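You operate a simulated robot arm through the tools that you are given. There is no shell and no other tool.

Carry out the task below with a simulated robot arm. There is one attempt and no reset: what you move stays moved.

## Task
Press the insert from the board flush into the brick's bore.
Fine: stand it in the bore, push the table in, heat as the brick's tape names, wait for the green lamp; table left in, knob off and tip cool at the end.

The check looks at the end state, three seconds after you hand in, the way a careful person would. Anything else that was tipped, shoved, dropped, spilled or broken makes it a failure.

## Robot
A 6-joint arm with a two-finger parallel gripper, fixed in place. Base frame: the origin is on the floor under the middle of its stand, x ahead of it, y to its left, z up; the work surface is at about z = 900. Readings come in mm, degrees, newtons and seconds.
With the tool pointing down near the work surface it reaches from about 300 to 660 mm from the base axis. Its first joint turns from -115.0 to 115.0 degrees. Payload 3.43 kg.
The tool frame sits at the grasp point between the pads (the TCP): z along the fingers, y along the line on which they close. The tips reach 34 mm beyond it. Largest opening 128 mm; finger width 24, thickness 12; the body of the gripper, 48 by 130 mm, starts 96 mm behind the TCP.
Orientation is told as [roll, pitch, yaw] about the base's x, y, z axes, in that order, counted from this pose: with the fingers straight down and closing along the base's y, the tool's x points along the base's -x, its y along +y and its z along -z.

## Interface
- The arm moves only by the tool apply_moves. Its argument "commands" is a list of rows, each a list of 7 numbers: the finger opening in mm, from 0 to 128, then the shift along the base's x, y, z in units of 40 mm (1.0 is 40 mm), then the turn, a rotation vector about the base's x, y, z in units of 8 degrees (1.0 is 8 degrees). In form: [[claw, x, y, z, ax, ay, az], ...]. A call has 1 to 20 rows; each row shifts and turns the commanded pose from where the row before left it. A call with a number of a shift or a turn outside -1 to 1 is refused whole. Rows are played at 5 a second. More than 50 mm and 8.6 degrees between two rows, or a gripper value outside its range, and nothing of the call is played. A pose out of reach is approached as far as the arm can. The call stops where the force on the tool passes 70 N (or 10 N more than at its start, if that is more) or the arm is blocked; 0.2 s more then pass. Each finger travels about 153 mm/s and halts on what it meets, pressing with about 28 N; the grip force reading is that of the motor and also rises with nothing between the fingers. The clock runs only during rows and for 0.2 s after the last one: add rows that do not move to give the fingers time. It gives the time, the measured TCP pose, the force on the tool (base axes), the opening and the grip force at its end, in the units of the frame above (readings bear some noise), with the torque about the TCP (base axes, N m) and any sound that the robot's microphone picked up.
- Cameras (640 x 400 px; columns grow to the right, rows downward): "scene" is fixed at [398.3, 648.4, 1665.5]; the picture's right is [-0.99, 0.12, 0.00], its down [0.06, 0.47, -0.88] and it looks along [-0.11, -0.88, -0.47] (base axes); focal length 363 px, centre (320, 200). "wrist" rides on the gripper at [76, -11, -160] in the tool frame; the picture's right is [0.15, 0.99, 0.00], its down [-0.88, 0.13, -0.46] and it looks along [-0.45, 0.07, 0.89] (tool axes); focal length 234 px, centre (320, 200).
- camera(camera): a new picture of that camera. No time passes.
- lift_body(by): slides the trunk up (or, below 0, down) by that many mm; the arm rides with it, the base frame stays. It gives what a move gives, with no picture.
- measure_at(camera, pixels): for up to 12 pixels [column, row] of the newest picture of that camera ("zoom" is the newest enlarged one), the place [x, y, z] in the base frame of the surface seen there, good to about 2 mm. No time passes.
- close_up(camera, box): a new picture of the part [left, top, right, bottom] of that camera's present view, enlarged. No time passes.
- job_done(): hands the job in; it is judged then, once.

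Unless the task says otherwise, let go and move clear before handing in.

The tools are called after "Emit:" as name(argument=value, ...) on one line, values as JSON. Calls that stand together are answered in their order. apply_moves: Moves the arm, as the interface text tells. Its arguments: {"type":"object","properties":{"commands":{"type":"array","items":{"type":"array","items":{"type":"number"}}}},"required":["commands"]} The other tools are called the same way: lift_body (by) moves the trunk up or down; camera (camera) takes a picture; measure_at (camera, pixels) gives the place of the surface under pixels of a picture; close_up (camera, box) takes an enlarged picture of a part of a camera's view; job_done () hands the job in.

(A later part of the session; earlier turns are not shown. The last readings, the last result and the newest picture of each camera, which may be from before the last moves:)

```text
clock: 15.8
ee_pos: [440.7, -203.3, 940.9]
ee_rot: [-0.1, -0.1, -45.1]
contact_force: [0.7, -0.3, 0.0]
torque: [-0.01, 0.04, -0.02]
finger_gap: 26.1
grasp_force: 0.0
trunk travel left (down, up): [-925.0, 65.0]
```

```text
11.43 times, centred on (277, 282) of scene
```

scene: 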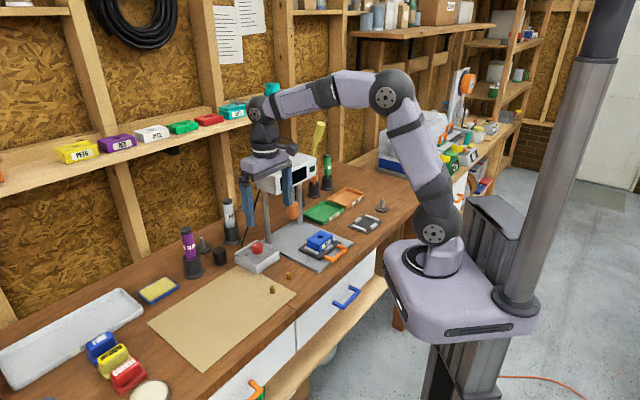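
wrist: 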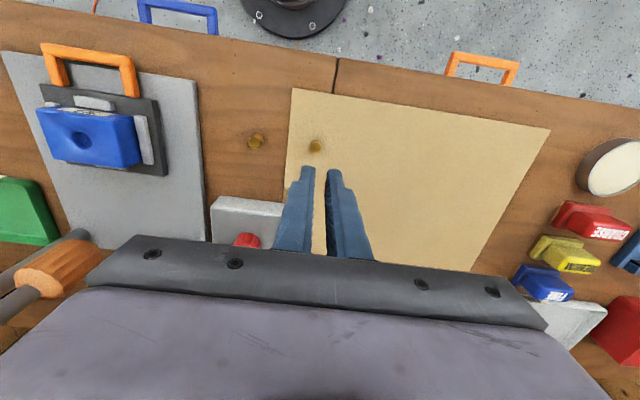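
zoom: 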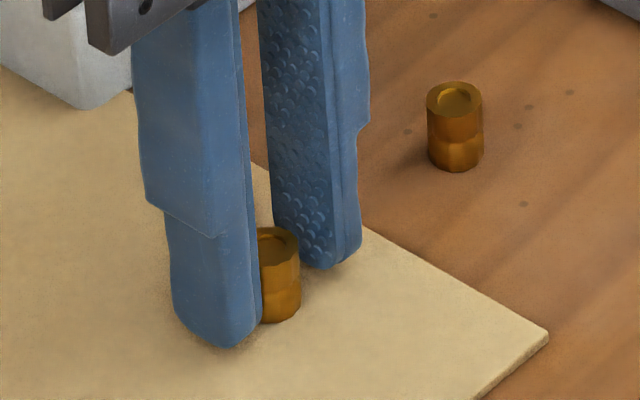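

Insert centre is at zoom (323,256) with pad midpoint about (311), so I'll shift +1.2 mm along the finger axis, then close slowly with full motor pressure and read the result.

Emit:
apply_moves(commands=[[24, 0.021, 0.021, 0, 0, 0, 0], [22, 0, 0, 0, 0, 0, 0], [20, 0, 0, 0, 0, 0, 0], [19, 0, 0, 0, 0, 0, 0], [18, 0, 0, 0, 0, 0, 0], [17, 0, 0, 0, 0, 0, 0], [16, 0, 0, 0, 0, 0, 0], [15, 0, 0, 0, 0, 0, 0], [14, 0, 0, 0, 0, 0, 0], [12, 0, 0, 0, 0, 0, 0], [8, 0, 0, 0, 0, 0, 0], [4, 0, 0, 0, 0, 0, 0], [0, 0, 0, 0, 0, 0, 0], [0, 0, 0, 0, 0, 0, 0]])

Emit:
close_up(camera="wrist", box=[280, 145, 360, 205])

Emit:
close_up(camera="scene", box=[257, 265, 297, 300])

```text
clock: 18.8
ee_pos: [440.3, -202.9, 942.2]
ee_rot: [-0.1, 0.0, -45.0]
contact_force: [0.0, -1.0, 0.7]
torque: [0.01, 0.03, 0.0]
finger_gap: 13.9
grasp_force: 27.7
trunk travel left (down, up): [-925.0, 65.0]
```

```text
6.67 times, centred on (320, 175) of wrist
```

zoom: 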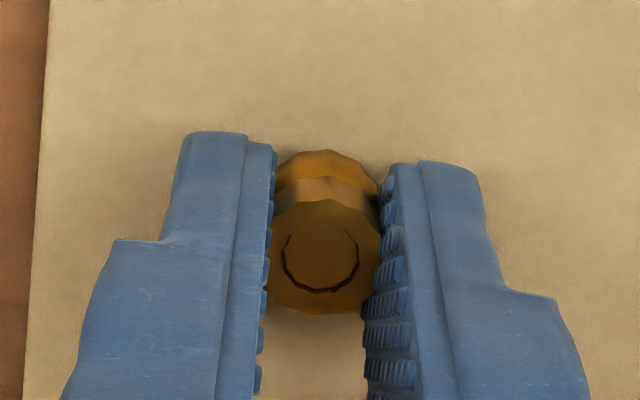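

```text
11.43 times, centred on (277, 282) of scene
```

zoom: 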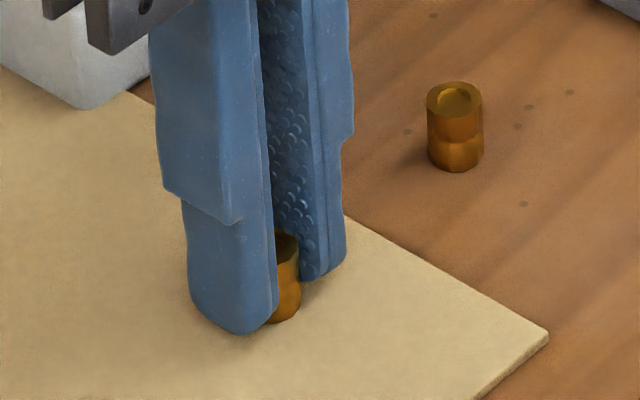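

Gripped again (gap 13.9, 27.7 N). I'll lift just 4 mm slowly and check the gap for slipping.

Emit:
apply_moves(commands=[[0, 0, 0, 0.025, 0, 0, 0], [0, 0, 0, 0.025, 0, 0, 0], [0, 0, 0, 0.025, 0, 0, 0], [0, 0, 0, 0.025, 0, 0, 0], [0, 0, 0, 0, 0, 0, 0]])

Emit:
close_up(camera="wrist", box=[280, 145, 360, 205])

Emit:
close_up(camera="scene", box=[257, 265, 297, 300])

```text
clock: 20.0
ee_pos: [440.8, -202.2, 946.3]
ee_rot: [0.1, 0.0, -45.0]
contact_force: [-0.1, -0.7, -0.9]
torque: [-0.06, 0.01, 0.01]
finger_gap: 13.6
grasp_force: 27.9
trunk travel left (down, up): [-925.0, 65.0]
```

```text
6.67 times, centred on (320, 175) of wrist
```

zoom: 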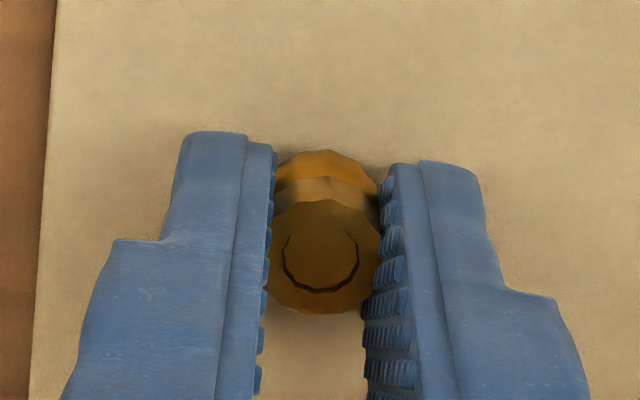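

```text
11.43 times, centred on (277, 282) of scene
```

zoom: 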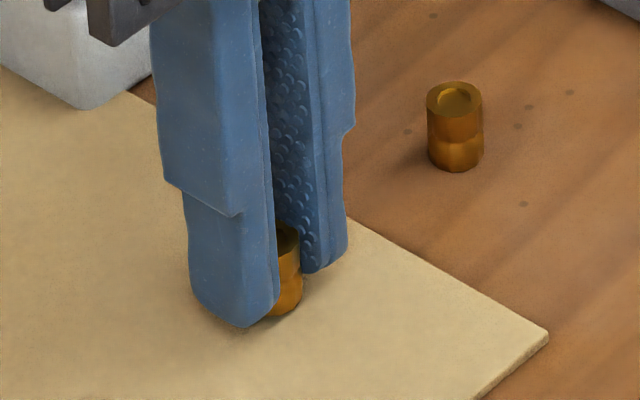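

The insert is rising with the fingers this time (unchanged in the wrist view). I'll continue lifting gently in small steps.

Emit:
apply_moves(commands=[[0, 0, 0, 0.05, 0, 0, 0], [0, 0, 0, 0.075, 0, 0, 0], [0, 0, 0, 0.1, 0, 0, 0], [0, 0, 0, 0.1, 0, 0, 0], [0, 0, 0, 0.1, 0, 0, 0], [0, 0, 0, 0.1, 0, 0, 0], [0, 0, 0, 0.075, 0, 0, 0], [0, 0, 0, 0.05, 0, 0, 0], [0, 0, 0, 0, 0, 0, 0]])

Emit:
close_up(camera="wrist", box=[280, 145, 360, 205])

Emit:
close_up(camera="scene", box=[257, 255, 297, 290])

```text
clock: 22.0
ee_pos: [440.9, -202.7, 970.8]
ee_rot: [0.1, 0.0, -45.0]
contact_force: [0.5, -0.2, -0.2]
torque: [0.03, -0.03, -0.03]
finger_gap: 13.7
grasp_force: 28.5
trunk travel left (down, up): [-925.0, 65.0]
```

```text
6.67 times, centred on (320, 175) of wrist
```

zoom: 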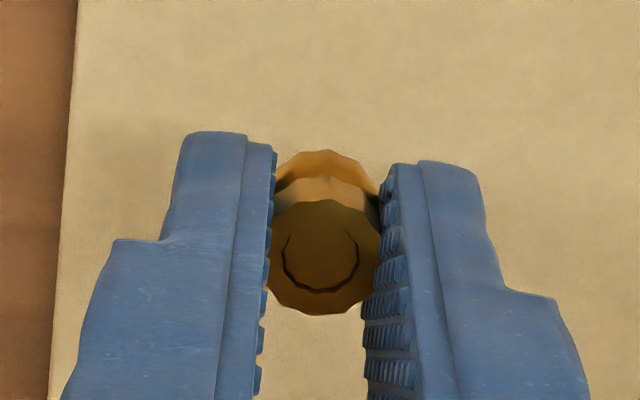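

```text
11.43 times, centred on (277, 272) of scene
```

zoom: 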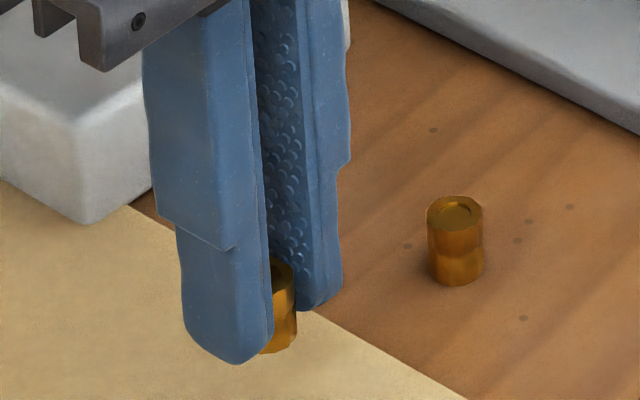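

The insert is held firmly (13.7 mm, 28 N) and clear of the board. Lifting gently to z≈1030 and then travelling toward the brick in smooth small steps.

Emit:
apply_moves(commands=[[0, 0, 0, 0.08, 0, 0, 0], [0, 0, 0, 0.14, 0, 0, 0], [0, 0, 0, 0.2, 0, 0, 0], [0, 0, 0, 0.22, 0, 0, 0], [0, 0, 0, 0.22, 0, 0, 0], [0, 0, 0, 0.22, 0, 0, 0], [0, 0, 0, 0.2, 0, 0, 0], [0, 0, 0, 0.14, 0, 0, 0], [0, 0, 0, 0.08, 0, 0, 0], [0, 0, 0, 0, 0, 0, 0]])

Emit:
apply_moves(commands=[[0, -0.08, -0.09, 0, 0, 0, 0], [0, -0.15, -0.17, 0, 0, 0, 0], [0, -0.22, -0.25, 0, 0, 0, 0], [0, -0.27, -0.31, 0, 0, 0, 0], [0, -0.3, -0.345, 0, 0, 0, 0], [0, -0.3, -0.345, 0, 0, 0, 0], [0, -0.3, -0.345, 0, 0, 0, 0], [0, -0.3, -0.345, 0, 0, 0, 0], [0, -0.3, -0.345, 0, 0, 0, 0], [0, -0.3, -0.345, 0, 0, 0, 0], [0, -0.3, -0.345, 0, 0, 0, 0], [0, -0.3, -0.345, 0, 0, 0, 0], [0, -0.3, -0.345, 0, 0, 0, 0], [0, -0.27, -0.31, 0, 0, 0, 0], [0, -0.22, -0.25, 0, 0, 0, 0], [0, -0.15, -0.17, 0, 0, 0, 0], [0, -0.08, -0.09, 0, 0, 0, 0], [0, 0, 0, 0, 0, 0, 0], [0, 0, 0, 0, 0, 0, 0]])

Emit:
camera(camera="wrist")

Emit:
close_up(camera="wrist", box=[260, 125, 380, 215])

Emit:
close_up(camera="scene", box=[270, 170, 370, 270])

```text
clock: 24.2
ee_pos: [441.6, -203.5, 1029.9]
ee_rot: [0.0, -0.1, -45.0]
contact_force: [-0.1, -0.1, -0.7]
torque: [-0.03, -0.01, 0.05]
finger_gap: 13.9
grasp_force: 28.5
trunk travel left (down, up): [-925.0, 65.0]
```

```text
clock: 28.2
ee_pos: [276.5, -393.0, 1030.9]
ee_rot: [0.0, 0.0, -45.0]
contact_force: [0.6, 1.3, 0.2]
torque: [0.0, 0.0, 0.0]
finger_gap: 13.9
grasp_force: 27.9
trunk travel left (down, up): [-925.0, 65.0]
```

```text
taken
```

wrist: 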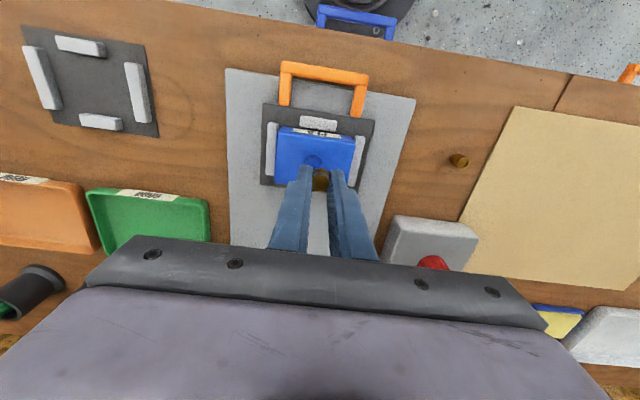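

```text
4.44 times, centred on (320, 170) of wrist
```

zoom: 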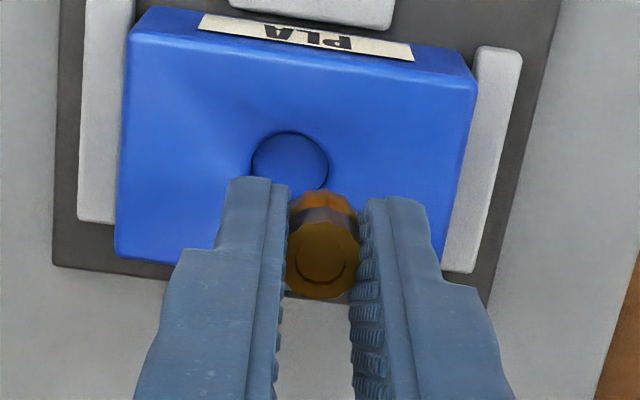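

```text
4.00 times, centred on (320, 220) of scene
```

zoom: 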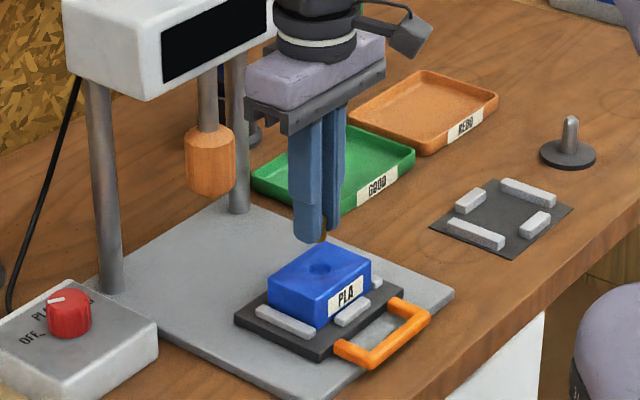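

The bore shows at zoom (290,163), i.e. wrist (313.3,161.7), while the held insert's axis projects to about (320.2,161.8) at brick-top height. I'll shift by (-4.3,-5.8) mm and check again.

Emit:
apply_moves(commands=[[0, -0.035, -0.05, 0, 0, 0, 0], [0, -0.037, -0.05, 0, 0, 0, 0], [0, -0.035, -0.044, 0, 0, 0, 0], [0, 0, 0, 0, 0, 0, 0], [0, 0, 0, 0, 0, 0, 0]])

Emit:
close_up(camera="wrist", box=[285, 140, 355, 190])

Emit:
close_up(camera="scene", box=[300, 215, 350, 255])

```text
clock: 29.4
ee_pos: [268.0, -400.3, 1031.4]
ee_rot: [0.0, 0.0, -45.0]
contact_force: [0.2, 0.3, 0.6]
torque: [0.02, -0.04, -0.05]
finger_gap: 14.0
grasp_force: 28.1
trunk travel left (down, up): [-925.0, 65.0]
```

```text
8.00 times, centred on (320, 165) of wrist
```

zoom: 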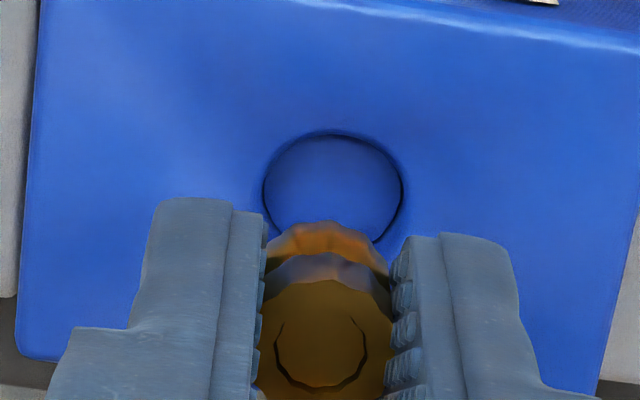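

```text
10.00 times, centred on (325, 235) of scene
```

zoom: 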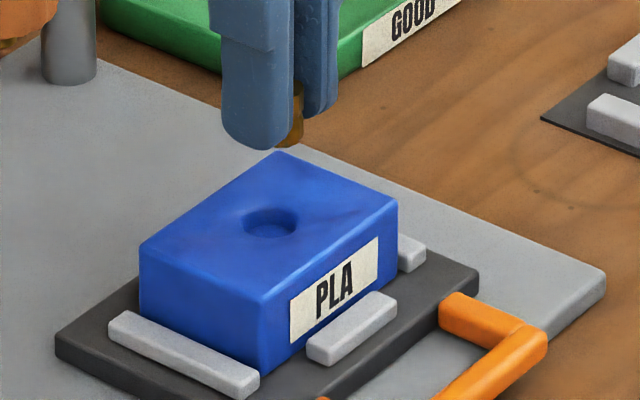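

Bore centre appears at wrist (321.6,164.1) vs the insert's projected axis (320.2,161.7), so I'll shift about (+3.1,-0.5) mm and lower until the insert bottom is ~9 mm above the brick.

Emit:
apply_moves(commands=[[0, 0.04, -0.006, 0, 0, 0, 0], [0, 0.038, -0.006, -0.1, 0, 0, 0], [0, 0, 0, -0.15, 0, 0, 0], [0, 0, 0, -0.15, 0, 0, 0], [0, 0, 0, -0.15, 0, 0, 0], [0, 0, 0, -0.1, 0, 0, 0], [0, 0, 0, 0, 0, 0, 0], [0, 0, 0, 0, 0, 0, 0]])

Emit:
close_up(camera="wrist", box=[285, 140, 355, 190])

Emit:
close_up(camera="scene", box=[300, 215, 350, 255])

```text
clock: 31.2
ee_pos: [271.8, -399.3, 1004.3]
ee_rot: [0.0, 0.0, -45.0]
contact_force: [-0.1, -0.3, 0.4]
torque: [-0.02, 0.0, 0.0]
finger_gap: 13.8
grasp_force: 28.0
trunk travel left (down, up): [-925.0, 65.0]
```

```text
8.00 times, centred on (320, 165) of wrist
```

zoom: 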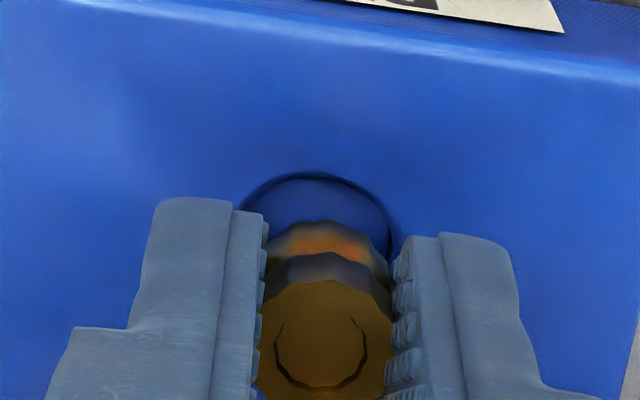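

```text
10.00 times, centred on (325, 235) of scene
```

zoom: 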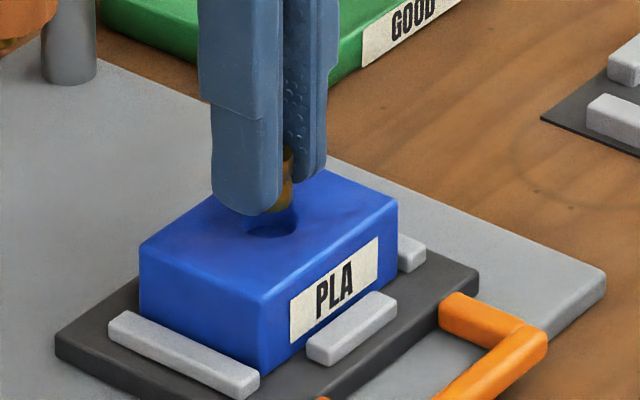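

Bore centre (zoom 317,241) now nearly matches the projected insert axis (322,244), with under 0.7 mm of error left. I'll nudge (-0.6,-0.2) and lower to just above the rim.

Emit:
apply_moves(commands=[[0, -0.015, -0.005, -0.05, 0, 0, 0], [0, 0, 0, -0.1, 0, 0, 0], [0, 0, 0, -0.075, 0, 0, 0], [0, 0, 0, 0, 0, 0, 0], [0, 0, 0, 0, 0, 0, 0]])

Emit:
close_up(camera="wrist", box=[285, 140, 355, 190])

Emit:
close_up(camera="scene", box=[305, 220, 345, 250])

```text
clock: 32.4
ee_pos: [273.3, -399.3, 995.3]
ee_rot: [0.0, -0.1, -45.0]
contact_force: [-0.2, 0.8, 0.3]
torque: [-0.01, 0.02, -0.01]
finger_gap: 13.6
grasp_force: 28.4
trunk travel left (down, up): [-925.0, 65.0]
```

```text
8.00 times, centred on (320, 165) of wrist
```

zoom: 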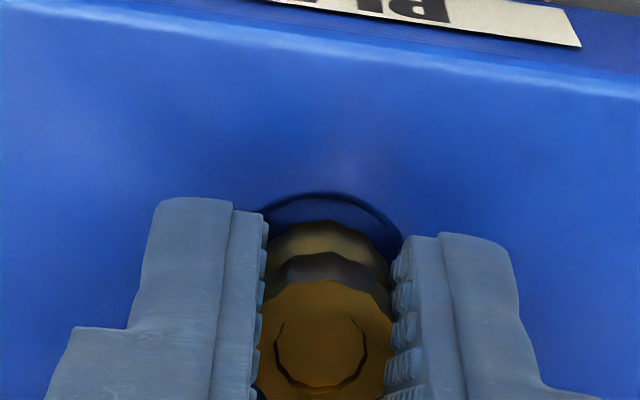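

```text
13.33 times, centred on (325, 235) of scene
```

zoom: 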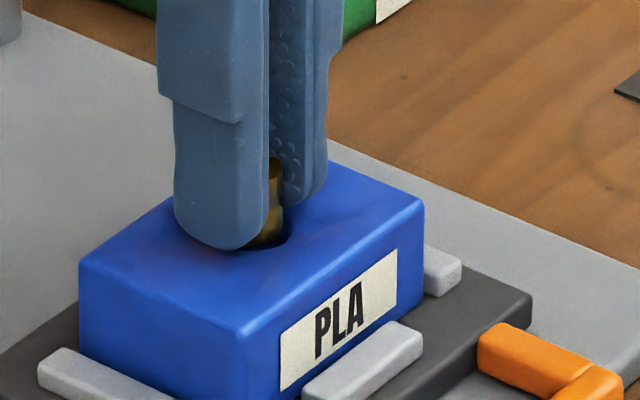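

Insert bottom is about 1 mm above the rim, and the alignment is within ~0.5 mm. I'll lower in small 0.5 mm steps into the bore.

Emit:
apply_moves(commands=[[0, -0.008, 0.008, -0.0125, 0, 0, 0], [0, 0, 0, -0.0125, 0, 0, 0], [0, 0, 0, -0.0125, 0, 0, 0], [0, 0, 0, -0.0125, 0, 0, 0], [0, 0, 0, 0, 0, 0, 0]])

Emit:
close_up(camera="scene", box=[310, 225, 340, 250])

Emit:
close_up(camera="wrist", box=[285, 140, 355, 190])

```text
clock: 33.6
ee_pos: [272.2, -399.5, 994.9]
ee_rot: [0.0, 0.0, -45.0]
contact_force: [-0.2, 0.2, 0.3]
torque: [0.02, 0.0, 0.02]
finger_gap: 14.1
grasp_force: 28.4
trunk travel left (down, up): [-925.0, 65.0]
```

```text
16.00 times, centred on (325, 238) of scene
```

zoom: 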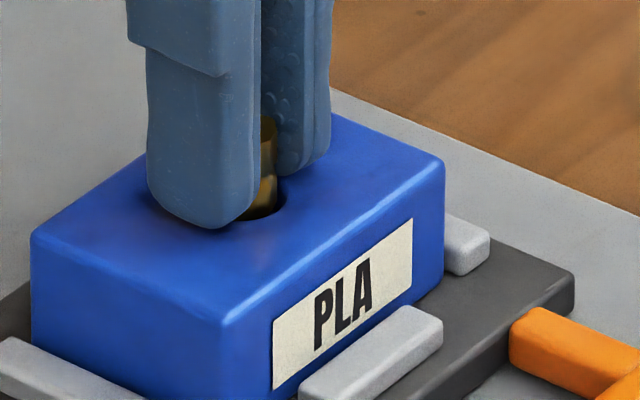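

```text
8.00 times, centred on (320, 165) of wrist
```

zoom: 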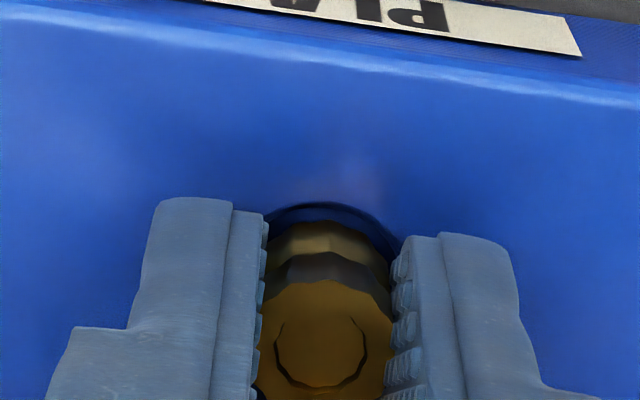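

The insert is entering the bore with no contact force. Lowering another 2 mm in 0.5 mm steps.

Emit:
apply_moves(commands=[[0, 0, 0, -0.0125, 0, 0, 0], [0, 0, 0, -0.0125, 0, 0, 0], [0, 0, 0, -0.0125, 0, 0, 0], [0, 0, 0, -0.0125, 0, 0, 0], [0, 0, 0, 0, 0, 0, 0]])

Emit:
close_up(camera="scene", box=[310, 225, 340, 250])

Emit:
close_up(camera="wrist", box=[285, 140, 355, 190])

```text
clock: 34.8
ee_pos: [271.9, -397.9, 992.4]
ee_rot: [0.0, 0.0, -45.0]
contact_force: [-0.1, 0.4, 1.5]
torque: [0.0, 0.01, 0.02]
finger_gap: 14.0
grasp_force: 28.1
trunk travel left (down, up): [-925.0, 65.0]
```

```text
16.00 times, centred on (325, 238) of scene
```

zoom: 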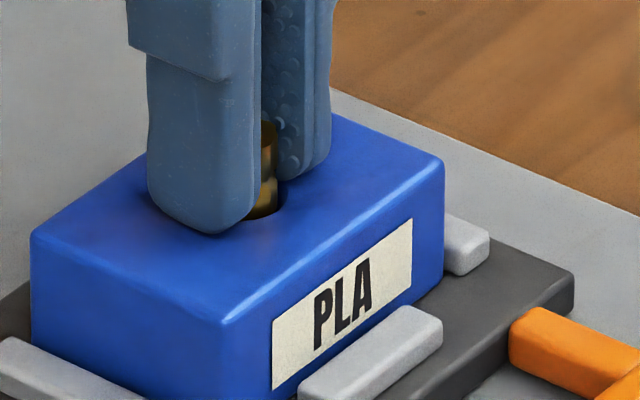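

```text
8.00 times, centred on (320, 165) of wrist
```

zoom: 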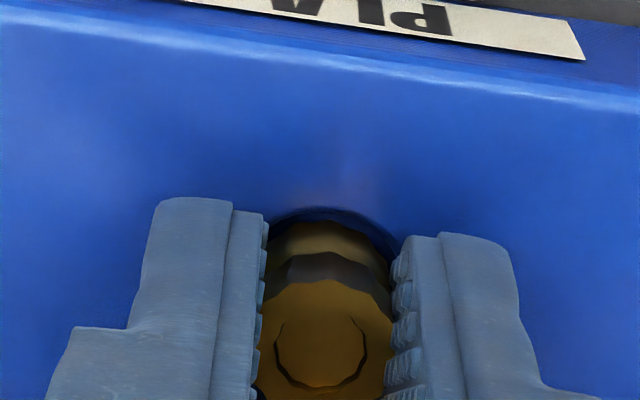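

Force is only +1.5 N in z and the insert's bottom looks to be inside the rim. One more 0.5 mm step to feel for contact.

Emit:
apply_moves(commands=[[0, 0, 0, -0.0125, 0, 0, 0], [0, 0, 0, 0, 0, 0, 0]])

Emit:
apply_moves(commands=[[0, 0, 0, -0.0125, 0, 0, 0], [0, 0, 0, 0, 0, 0, 0]])

```text
clock: 35.4
ee_pos: [271.8, -398.7, 992.8]
ee_rot: [0.0, -0.1, -45.0]
contact_force: [-1.0, -0.9, 7.0]
torque: [0.05, 0.06, 0.03]
finger_gap: 13.9
grasp_force: 28.4
trunk travel left (down, up): [-925.0, 65.0]
```

```text
clock: 36.0
ee_pos: [272.2, -399.2, 991.9]
ee_rot: [-0.1, -0.2, -45.0]
contact_force: [-1.6, -3.1, 12.9]
torque: [-0.02, 0.15, 0.04]
finger_gap: 13.8
grasp_force: 27.9
trunk travel left (down, up): [-925.0, 65.0]
```

Contact has started (about 13 N), from either the insert seating or the tips touching the brick. I'll back off 1.2 mm so nothing presses, and look before releasing.

Emit:
apply_moves(commands=[[0, 0, 0, 0.03, 0, 0, 0], [0, 0, 0, 0, 0, 0, 0], [0, 0, 0, 0, 0, 0, 0]])

Emit:
close_up(camera="scene", box=[310, 225, 340, 250])

Emit:
close_up(camera="wrist", box=[300, 155, 340, 185])

```text
clock: 36.8
ee_pos: [272.4, -398.3, 991.4]
ee_rot: [0.1, 0.0, -44.9]
contact_force: [0.5, -2.3, 5.0]
torque: [-0.07, -0.02, 0.01]
finger_gap: 13.6
grasp_force: 28.3
trunk travel left (down, up): [-925.0, 65.0]
```

```text
16.00 times, centred on (325, 238) of scene
```

zoom: 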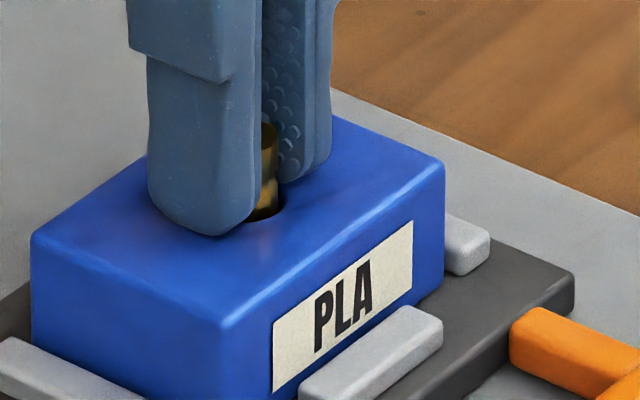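

```text
13.33 times, centred on (320, 170) of wrist
```

zoom: 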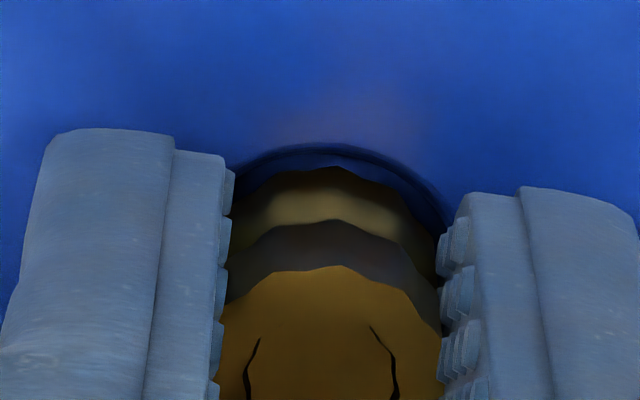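

There is still 5 N upward, so I'll raise another 0.6 mm to unload.

Emit:
apply_moves(commands=[[0, 0, 0, 0.015, 0, 0, 0], [0, 0, 0, 0, 0, 0, 0], [0, 0, 0, 0, 0, 0, 0]])

```text
clock: 37.6
ee_pos: [272.4, -399.3, 991.7]
ee_rot: [-0.1, 0.2, -45.0]
contact_force: [0.0, -0.3, 0.2]
torque: [-0.02, -0.03, 0.03]
finger_gap: 14.0
grasp_force: 28.3
trunk travel left (down, up): [-925.0, 65.0]
```

Forces are zero now, so I'll open the fingers gradually and look.

Emit:
apply_moves(commands=[[14, 0, 0, 0, 0, 0, 0], [15, 0, 0, 0, 0, 0, 0], [16, 0, 0, 0, 0, 0, 0], [17, 0, 0, 0, 0, 0, 0], [18, 0, 0, 0, 0, 0, 0], [20, 0, 0, 0, 0, 0, 0], [22, 0, 0, 0, 0, 0, 0], [22, 0, 0, 0, 0, 0, 0]])

Emit:
close_up(camera="scene", box=[310, 225, 340, 250])

Emit:
close_up(camera="wrist", box=[290, 145, 350, 195])

```text
clock: 39.4
ee_pos: [273.6, -398.9, 992.4]
ee_rot: [-0.1, 0.0, -44.9]
contact_force: [0.2, 0.1, 0.7]
torque: [0.03, 0.0, 0.0]
finger_gap: 22.1
grasp_force: 0.1
trunk travel left (down, up): [-925.0, 65.0]
```

```text
16.00 times, centred on (325, 238) of scene
```

zoom: 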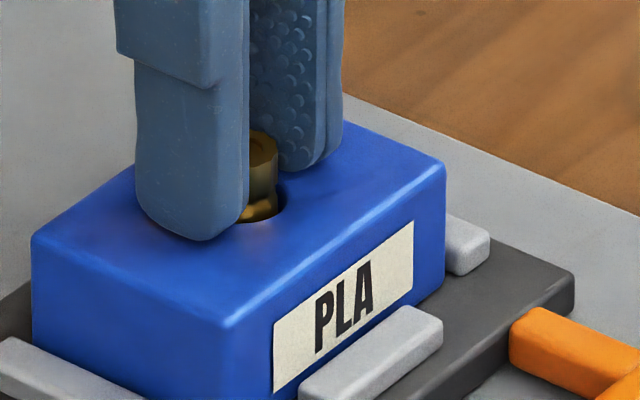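

```text
8.00 times, centred on (320, 170) of wrist
```

zoom: 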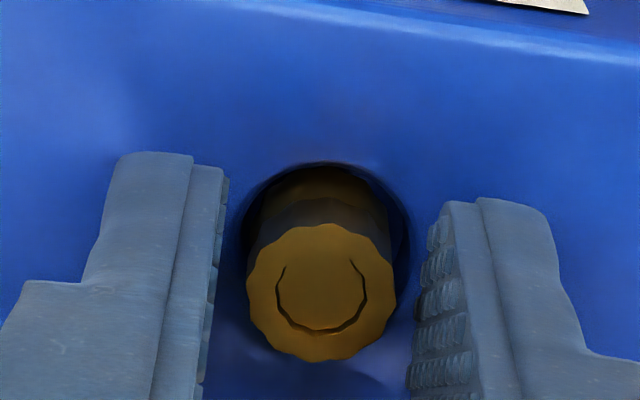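

The insert stands in the bore (scene zoom 263,170; wrist zoom 322,292), seated a few millimetres deep. I'll raise straight up slowly with the fingers open a little more.

Emit:
apply_moves(commands=[[26, 0, 0, 0, 0, 0, 0], [30, 0, 0, 0, 0, 0, 0], [30, 0, 0, 0.1, 0, 0, 0], [30, 0, 0, 0.2, 0, 0, 0], [30, 0, 0, 0.3, 0, 0, 0], [30, 0, 0, 0.5, 0, 0, 0], [30, 0, 0, 0.5, 0, 0, 0], [30, 0, 0, 0.5, 0, 0, 0], [30, 0, 0, 0, 0, 0, 0]])

Emit:
close_up(camera="scene", box=[305, 220, 345, 250])

Emit:
close_up(camera="wrist", box=[280, 115, 360, 175])

Emit:
camera(camera="wrist")

```text
clock: 41.4
ee_pos: [271.1, -399.9, 1077.3]
ee_rot: [-0.1, -0.1, -45.0]
contact_force: [-0.1, -0.1, -0.9]
torque: [-0.01, -0.01, 0.07]
finger_gap: 30.1
grasp_force: 0.0
trunk travel left (down, up): [-925.0, 65.0]
```

```text
13.33 times, centred on (325, 235) of scene
```

zoom: 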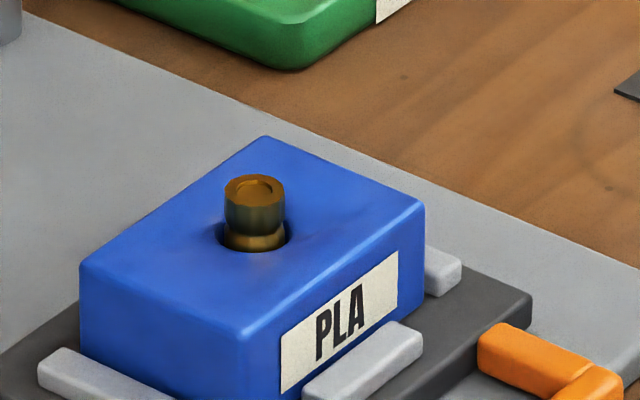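

```text
6.67 times, centred on (320, 145) of wrist
```

zoom: 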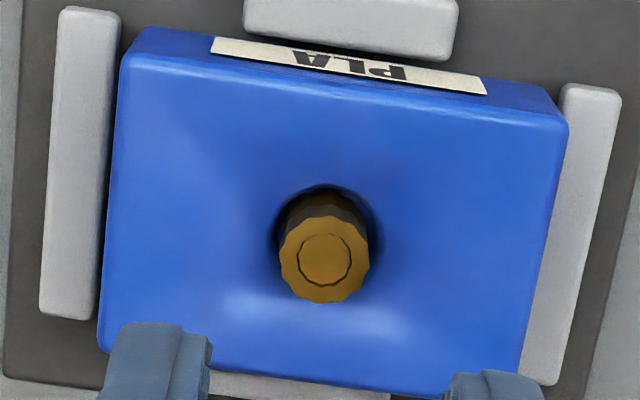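

```text
taken
```

wrist: 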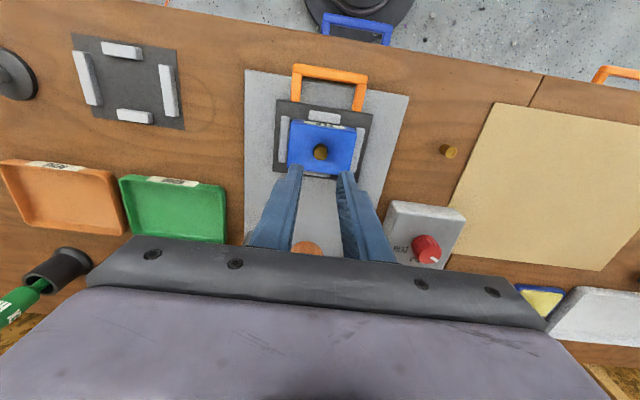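

The insert stands upright in the bore, about 13 mm proud. Before pushing the table I'll measure the press head and handle geometry for clearance.

Emit:
camera(camera="scene")

Emit:
measure_at(camera="scene", pixels=[[276, 193], [276, 178], [314, 177], [314, 161], [258, 185], [258, 172], [300, 155], [293, 205], [293, 218], [266, 230], [299, 220], [290, 165]])

Emit:
close_up(camera="scene", box=[250, 145, 330, 225])

Emit:
close_up(camera="scene", box=[310, 235, 360, 275])

```text
taken
```

scene: 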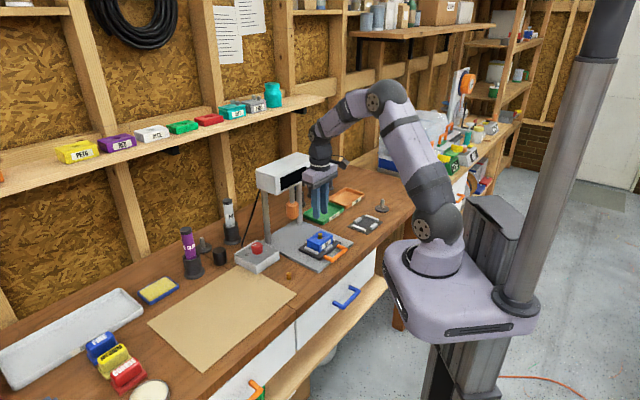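

```text
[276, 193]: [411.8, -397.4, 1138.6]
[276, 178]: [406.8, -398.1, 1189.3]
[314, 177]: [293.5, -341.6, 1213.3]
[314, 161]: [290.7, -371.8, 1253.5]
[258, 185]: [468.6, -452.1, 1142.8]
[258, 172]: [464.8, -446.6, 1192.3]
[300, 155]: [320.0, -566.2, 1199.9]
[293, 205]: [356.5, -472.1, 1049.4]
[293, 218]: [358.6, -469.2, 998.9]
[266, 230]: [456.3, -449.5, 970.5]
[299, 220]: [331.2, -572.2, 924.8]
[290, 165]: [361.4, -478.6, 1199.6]
```

```text
5.00 times, centred on (290, 185) of scene
```

zoom: 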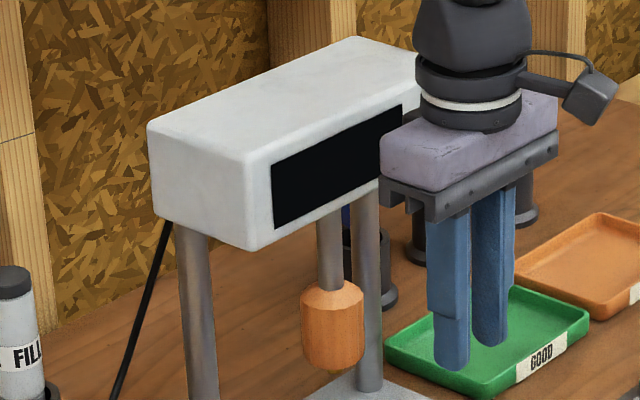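

```text
10.00 times, centred on (335, 255) of scene
```

zoom: 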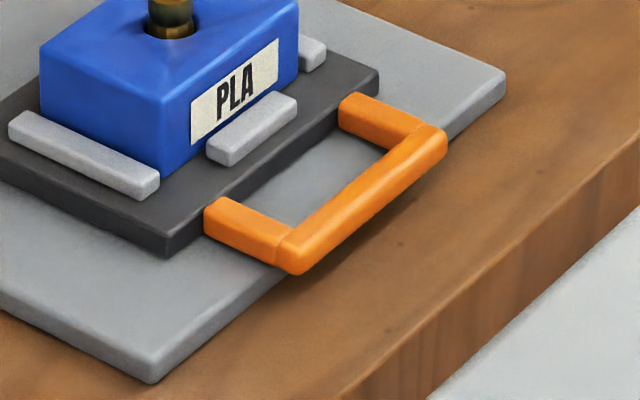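

Head front face is at u≈572 (u along the push direction) with its bottom at z≈1138, and the required travel is about 123 mm. I'll measure the handle crossbar to plan the push.

Emit:
measure_at(camera="zoom", pixels=[[300, 240], [365, 195], [430, 140], [305, 268], [370, 218], [440, 160], [245, 215], [375, 110], [280, 262], [444, 130], [300, 300], [180, 245]])

Emit:
measure_at(camera="wrist", pixels=[[296, 70], [330, 73], [366, 77], [300, 90], [360, 98], [275, 120], [372, 118], [321, 152], [320, 145], [285, 172], [366, 173], [250, 75]])

```text
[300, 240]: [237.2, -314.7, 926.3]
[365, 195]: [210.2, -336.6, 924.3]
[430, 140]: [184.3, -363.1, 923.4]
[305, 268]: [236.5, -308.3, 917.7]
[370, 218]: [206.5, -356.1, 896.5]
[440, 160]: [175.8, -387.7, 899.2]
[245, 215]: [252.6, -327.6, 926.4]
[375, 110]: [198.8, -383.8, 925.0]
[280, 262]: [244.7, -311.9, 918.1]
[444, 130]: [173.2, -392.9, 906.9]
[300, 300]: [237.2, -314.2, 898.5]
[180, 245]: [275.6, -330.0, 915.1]
```

```text
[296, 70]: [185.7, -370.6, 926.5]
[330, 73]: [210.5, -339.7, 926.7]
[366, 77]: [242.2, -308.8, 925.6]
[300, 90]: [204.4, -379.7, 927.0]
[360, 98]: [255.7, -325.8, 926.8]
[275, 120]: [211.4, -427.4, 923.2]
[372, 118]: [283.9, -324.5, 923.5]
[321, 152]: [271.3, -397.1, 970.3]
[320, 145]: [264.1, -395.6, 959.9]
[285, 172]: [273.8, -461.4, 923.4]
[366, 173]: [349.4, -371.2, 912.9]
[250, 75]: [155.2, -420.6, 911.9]
```

The crossbar's outer face is at u≈382 with its top at z≈926, and the base plate surface is at z≈912, so I'll push with closed fingertips at z≈917. I'll move back in front of the handle (v≈-90, u≈350), tilt 8° so the wrist leans away from the head, and start down.

Emit:
apply_moves(commands=[[20, -0.3, 0.3, 0, 0, 0, 0], [0, -0.48, 0.475, 0, 0, 0, 0], [0, -0.48, 0.475, 0, 0, 0, 0], [0, -0.48, 0.475, 0, 0, 0, 0], [0, -0.48, 0.475, 0, -0.35, -0.35, 0], [0, 0, 0, 0, -0.357, -0.357, 0], [0, 0, 0, -0.4, 0, 0, 0], [0, 0, 0, -0.5, 0, 0, 0], [0, 0, 0, -0.5, 0, 0, 0], [0, 0, 0, -0.4, 0, 0, 0], [0, 0, 0, 0, 0, 0, 0]])

Emit:
camera(camera="wrist")

Emit:
close_up(camera="scene", box=[280, 190, 380, 280])

```text
clock: 43.8
ee_pos: [181.7, -310.1, 1004.0]
ee_rot: [0.0, -8.1, -45.0]
contact_force: [-0.3, -0.1, -0.9]
torque: [-0.01, 0.01, 0.01]
finger_gap: 0.1
grasp_force: 28.5
trunk travel left (down, up): [-925.0, 65.0]
```

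```text
taken
```

wrist: 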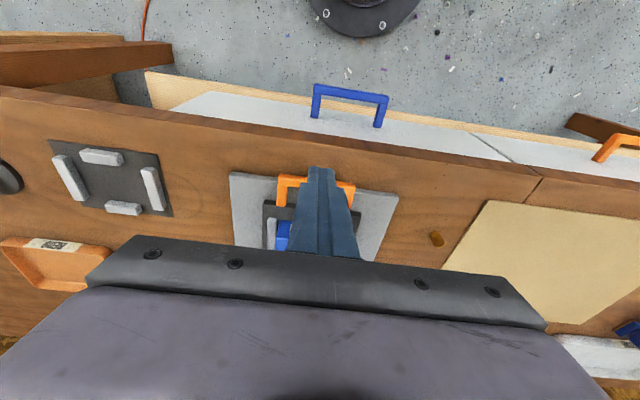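

```text
4.44 times, centred on (330, 235) of scene
```

zoom: 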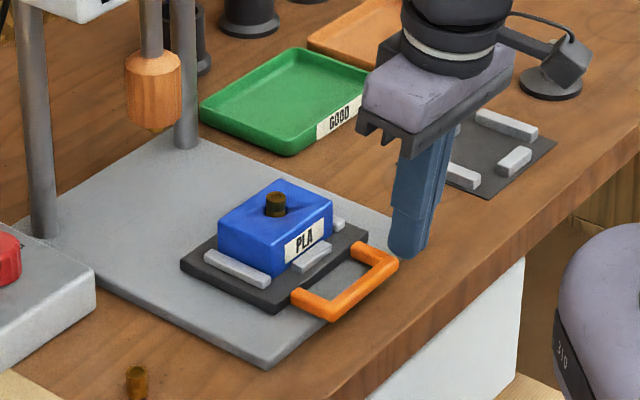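

The closed fingers are in front of the handle and centred on it (handle 277–354, fingers ~321 in the wrist view), leaning the right way. Lowering the tips to z≈917.

Emit:
apply_moves(commands=[[0, 0, 0, -0.45, 0, 0, 0], [0, 0, 0, -0.45, 0, 0, 0], [0, 0, 0, -0.3, 0, 0, 0], [0, 0, 0, -0.15, 0, 0, 0], [0, 0, 0, 0, 0, 0, 0]])

Emit:
close_up(camera="scene", box=[310, 230, 370, 275])

Emit:
close_up(camera="wrist", box=[250, 130, 390, 240])

```text
clock: 45.0
ee_pos: [183.1, -311.0, 949.7]
ee_rot: [0.0, -8.0, -45.0]
contact_force: [0.0, 0.6, 0.4]
torque: [-0.03, 0.01, -0.01]
finger_gap: 0.2
grasp_force: 27.8
trunk travel left (down, up): [-925.0, 65.0]
```

```text
8.89 times, centred on (340, 252) of scene
```

zoom: 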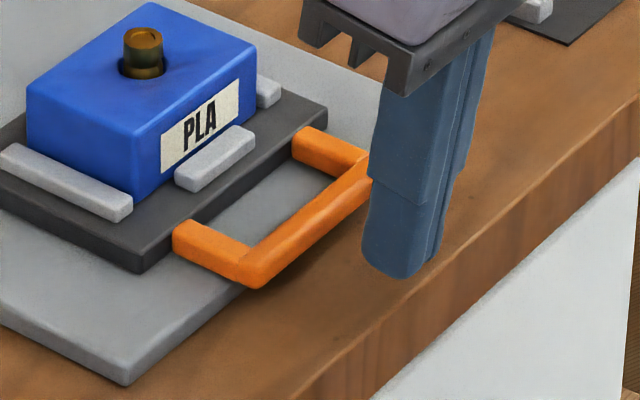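

```text
3.64 times, centred on (320, 185) of wrist
```

zoom: 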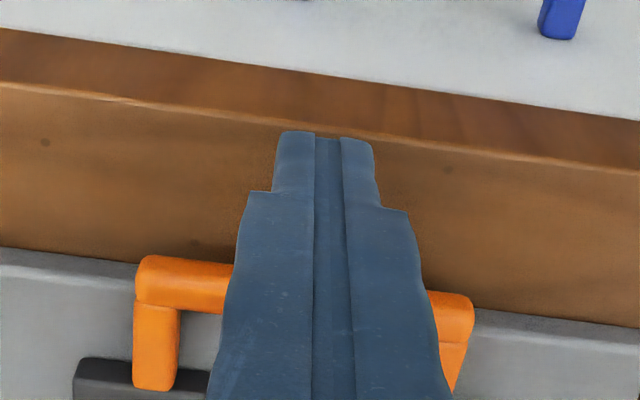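

The fingertips are just outside the crossbar at the right height. I'll push gently along (+0.707,-0.707) in 2 mm steps to make contact and begin moving the table.

Emit:
apply_moves(commands=[[0, 0.05, -0.05, 0, 0, 0, 0], [0, 0.05, -0.05, 0, 0, 0, 0], [0, 0.035, -0.035, 0, 0, 0, 0], [0, 0.035, -0.035, 0, 0, 0, 0], [0, 0.035, -0.035, 0, 0, 0, 0], [0, 0.035, -0.035, 0, 0, 0, 0], [0, 0.035, -0.035, 0, 0, 0, 0], [0, 0.035, -0.035, 0, 0, 0, 0], [0, 0.035, -0.035, 0, 0, 0, 0], [0, 0.035, -0.035, 0, 0, 0, 0], [0, 0, 0, 0, 0, 0, 0]])

Emit:
close_up(camera="scene", box=[300, 225, 370, 275])

```text
clock: 47.4
ee_pos: [198.6, -324.9, 949.3]
ee_rot: [0.0, -7.9, -45.0]
contact_force: [-3.7, 1.5, 0.9]
torque: [0.02, 0.07, -0.02]
finger_gap: 0.0
grasp_force: 27.9
trunk travel left (down, up): [-925.0, 65.0]
```

```text
8.00 times, centred on (335, 250) of scene
```

zoom: 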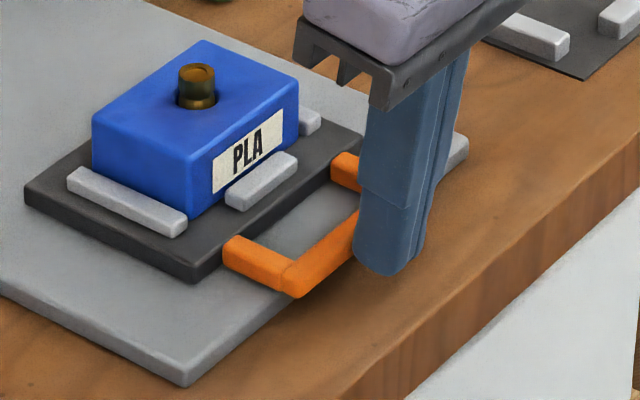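

Contact made with ~4 N of push force and the insert still stands. I'll raise the tips 2 mm for clearance over the base plate and push on smoothly in 3 mm steps.

Emit:
apply_moves(commands=[[0, 0.02, -0.02, 0.05, 0, 0, 0], [0, 0.035, -0.035, 0, 0, 0, 0], [0, 0.045, -0.045, 0, 0, 0, 0], [0, 0.053, -0.053, 0, 0, 0, 0], [0, 0.053, -0.053, 0, 0, 0, 0], [0, 0.053, -0.053, 0, 0, 0, 0], [0, 0.053, -0.053, 0, 0, 0, 0], [0, 0.053, -0.053, 0, 0, 0, 0], [0, 0.053, -0.053, 0, 0, 0, 0], [0, 0.053, -0.053, 0, 0, 0, 0], [0, 0.053, -0.053, 0, 0, 0, 0], [0, 0.053, -0.053, 0, 0, 0, 0], [0, 0.053, -0.053, 0, 0, 0, 0], [0, 0.045, -0.045, 0, 0, 0, 0], [0, 0.035, -0.035, 0, 0, 0, 0], [0, 0.02, -0.02, 0, 0, 0, 0], [0, 0, 0, 0, 0, 0, 0]])

Emit:
close_up(camera="scene", box=[270, 160, 370, 270])

Emit:
camera(camera="wrist")

```text
clock: 51.0
ee_pos: [226.8, -356.5, 952.3]
ee_rot: [0.0, -8.1, -44.9]
contact_force: [0.2, 0.4, 0.2]
torque: [0.06, 0.02, 0.0]
finger_gap: 0.0
grasp_force: 28.2
trunk travel left (down, up): [-925.0, 65.0]
```

```text
3.64 times, centred on (320, 215) of scene
```

zoom: 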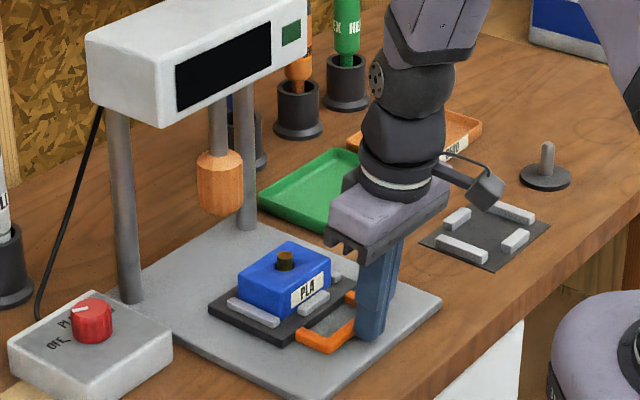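

```text
taken
```

wrist: 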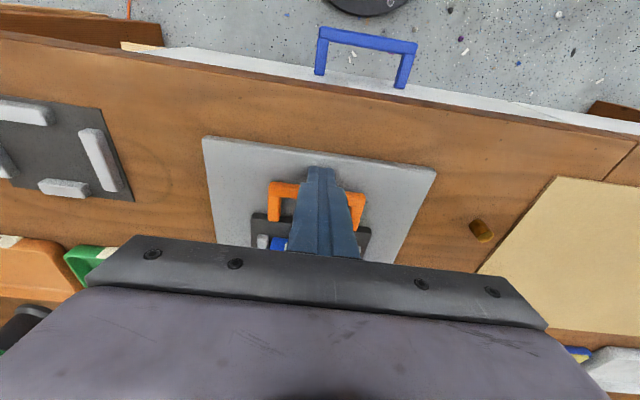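

The table has moved about 48 mm and the insert stays upright. About 75 mm remains, so I'll push another ~50 mm smoothly.

Emit:
apply_moves(commands=[[0, 0.02, -0.02, 0, 0, 0, 0], [0, 0.035, -0.035, 0, 0, 0, 0], [0, 0.045, -0.045, 0, 0, 0, 0], [0, 0.053, -0.053, 0, 0, 0, 0], [0, 0.053, -0.053, 0, 0, 0, 0], [0, 0.053, -0.053, 0, 0, 0, 0], [0, 0.053, -0.053, 0, 0, 0, 0], [0, 0.053, -0.053, 0, 0, 0, 0], [0, 0.053, -0.053, 0, 0, 0, 0], [0, 0.053, -0.053, 0, 0, 0, 0], [0, 0.053, -0.053, 0, 0, 0, 0], [0, 0.053, -0.053, 0, 0, 0, 0], [0, 0.053, -0.053, 0, 0, 0, 0], [0, 0.053, -0.053, 0, 0, 0, 0], [0, 0.053, -0.053, 0, 0, 0, 0], [0, 0.053, -0.053, 0, 0, 0, 0], [0, 0.045, -0.045, 0, 0, 0, 0], [0, 0.035, -0.035, 0, 0, 0, 0], [0, 0.02, -0.02, 0, 0, 0, 0], [0, 0, 0, 0, 0, 0, 0]])

Emit:
close_up(camera="scene", box=[260, 150, 360, 270])

Emit:
camera(camera="wrist")

```text
clock: 55.2
ee_pos: [262.1, -391.0, 954.4]
ee_rot: [0.0, -8.0, -44.9]
contact_force: [-0.8, 1.1, -0.6]
torque: [0.04, 0.09, 0.01]
finger_gap: 0.0
grasp_force: 28.1
trunk travel left (down, up): [-925.0, 65.0]
```

```text
3.33 times, centred on (310, 210) of scene
```

zoom: 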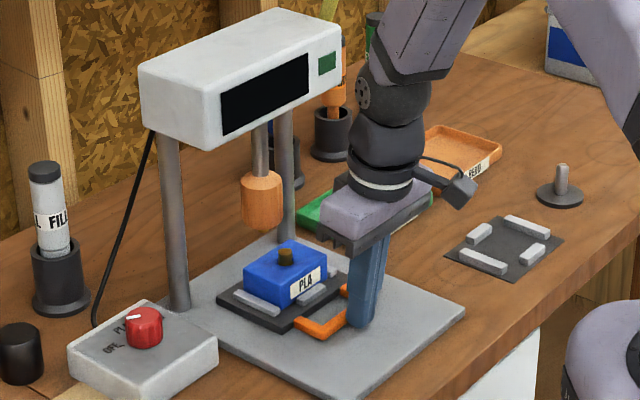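

```text
taken
```

wrist: 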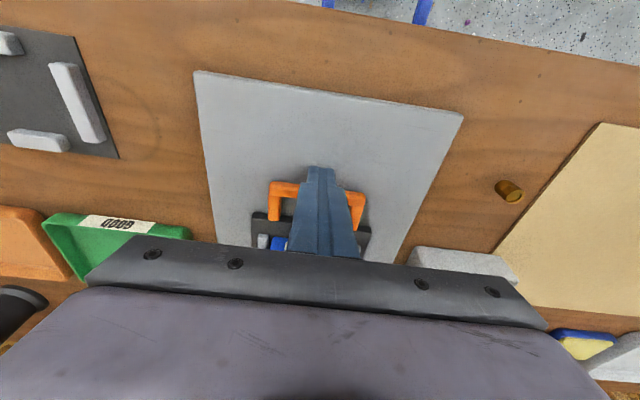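

About 98 mm moved and 25 mm to go. Checking that the iron's tip clears the insert's top before the last stretch.

Emit:
close_up(camera="scene", box=[280, 195, 340, 250])

Emit:
measure_at(camera="zoom", pixels=[[140, 200], [140, 230], [140, 245], [145, 180], [224, 270], [224, 285], [300, 330], [150, 330]])

```text
7.27 times, centred on (310, 222) of scene
```

zoom: 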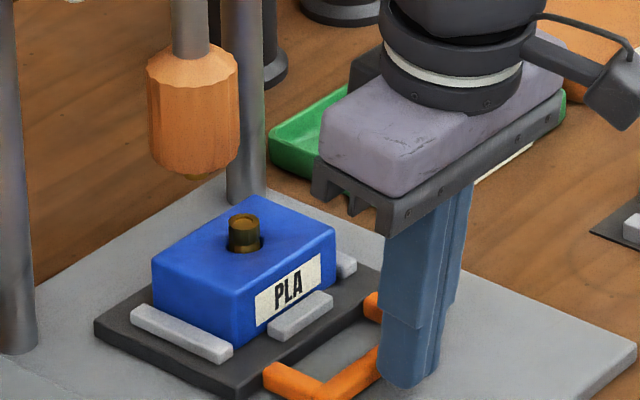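

```text
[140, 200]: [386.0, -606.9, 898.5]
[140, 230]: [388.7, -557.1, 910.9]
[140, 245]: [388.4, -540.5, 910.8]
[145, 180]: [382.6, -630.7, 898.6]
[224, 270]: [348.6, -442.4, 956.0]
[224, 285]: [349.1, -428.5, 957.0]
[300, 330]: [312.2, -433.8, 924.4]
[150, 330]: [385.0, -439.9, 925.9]
```

Emit:
measure_at(camera="zoom", pixels=[[197, 179], [193, 170], [190, 120], [244, 218], [244, 224], [244, 245], [190, 160], [237, 120], [150, 120], [190, 60]])

Emit:
close_up(camera="scene", box=[285, 200, 325, 235])

```text
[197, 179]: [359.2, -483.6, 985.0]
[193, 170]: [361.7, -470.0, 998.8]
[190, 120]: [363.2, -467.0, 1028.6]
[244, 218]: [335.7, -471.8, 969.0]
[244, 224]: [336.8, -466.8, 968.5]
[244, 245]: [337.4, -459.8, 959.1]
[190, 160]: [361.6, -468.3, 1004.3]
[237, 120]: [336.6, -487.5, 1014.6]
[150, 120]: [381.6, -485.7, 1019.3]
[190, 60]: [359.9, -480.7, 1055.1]
```

```text
11.43 times, centred on (305, 218) of scene
```

zoom: 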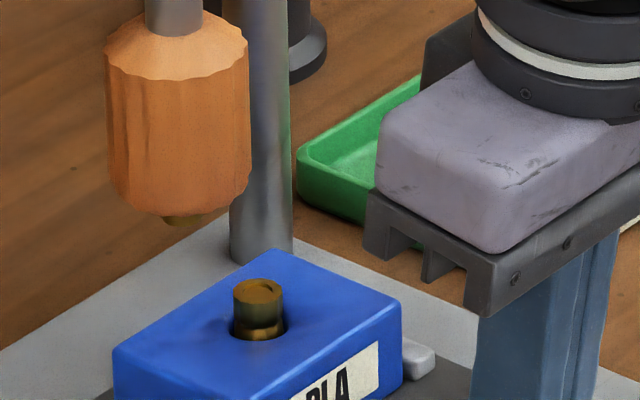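

The iron tip (z≈985) clears the insert top (z≈969). About 29 mm remains to bring the bore under the axis, so I'll push slowly.

Emit:
apply_moves(commands=[[0, 0.02, -0.02, 0, 0, 0, 0], [0, 0.03, -0.03, 0, 0, 0, 0], [0, 0.035, -0.035, 0, 0, 0, 0], [0, 0.035, -0.035, 0, 0, 0, 0], [0, 0.035, -0.035, 0, 0, 0, 0], [0, 0.035, -0.035, 0, 0, 0, 0], [0, 0.035, -0.035, 0, 0, 0, 0], [0, 0.035, -0.035, 0, 0, 0, 0], [0, 0.035, -0.035, 0, 0, 0, 0], [0, 0.035, -0.035, 0, 0, 0, 0], [0, 0.03, -0.03, 0, 0, 0, 0], [0, 0.02, -0.02, 0, 0, 0, 0], [0, 0, 0, 0, 0, 0, 0]])

Emit:
close_up(camera="scene", box=[280, 195, 340, 250])

```text
clock: 58.0
ee_pos: [277.4, -406.4, 953.0]
ee_rot: [0.0, -8.0, -45.0]
contact_force: [0.2, 0.4, 0.7]
torque: [-0.02, 0.0, -0.02]
finger_gap: 0.1
grasp_force: 28.2
trunk travel left (down, up): [-925.0, 65.0]
```

```text
7.27 times, centred on (310, 222) of scene
```

zoom: 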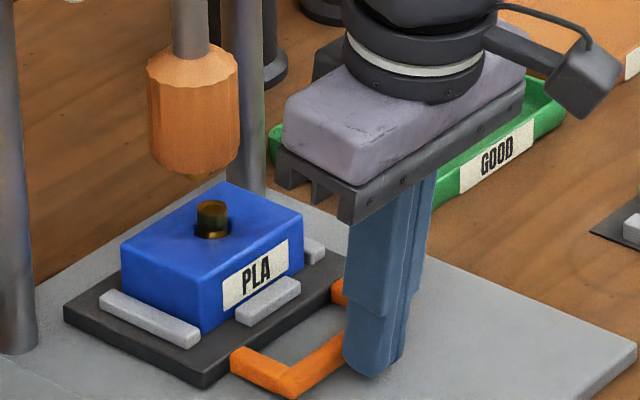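

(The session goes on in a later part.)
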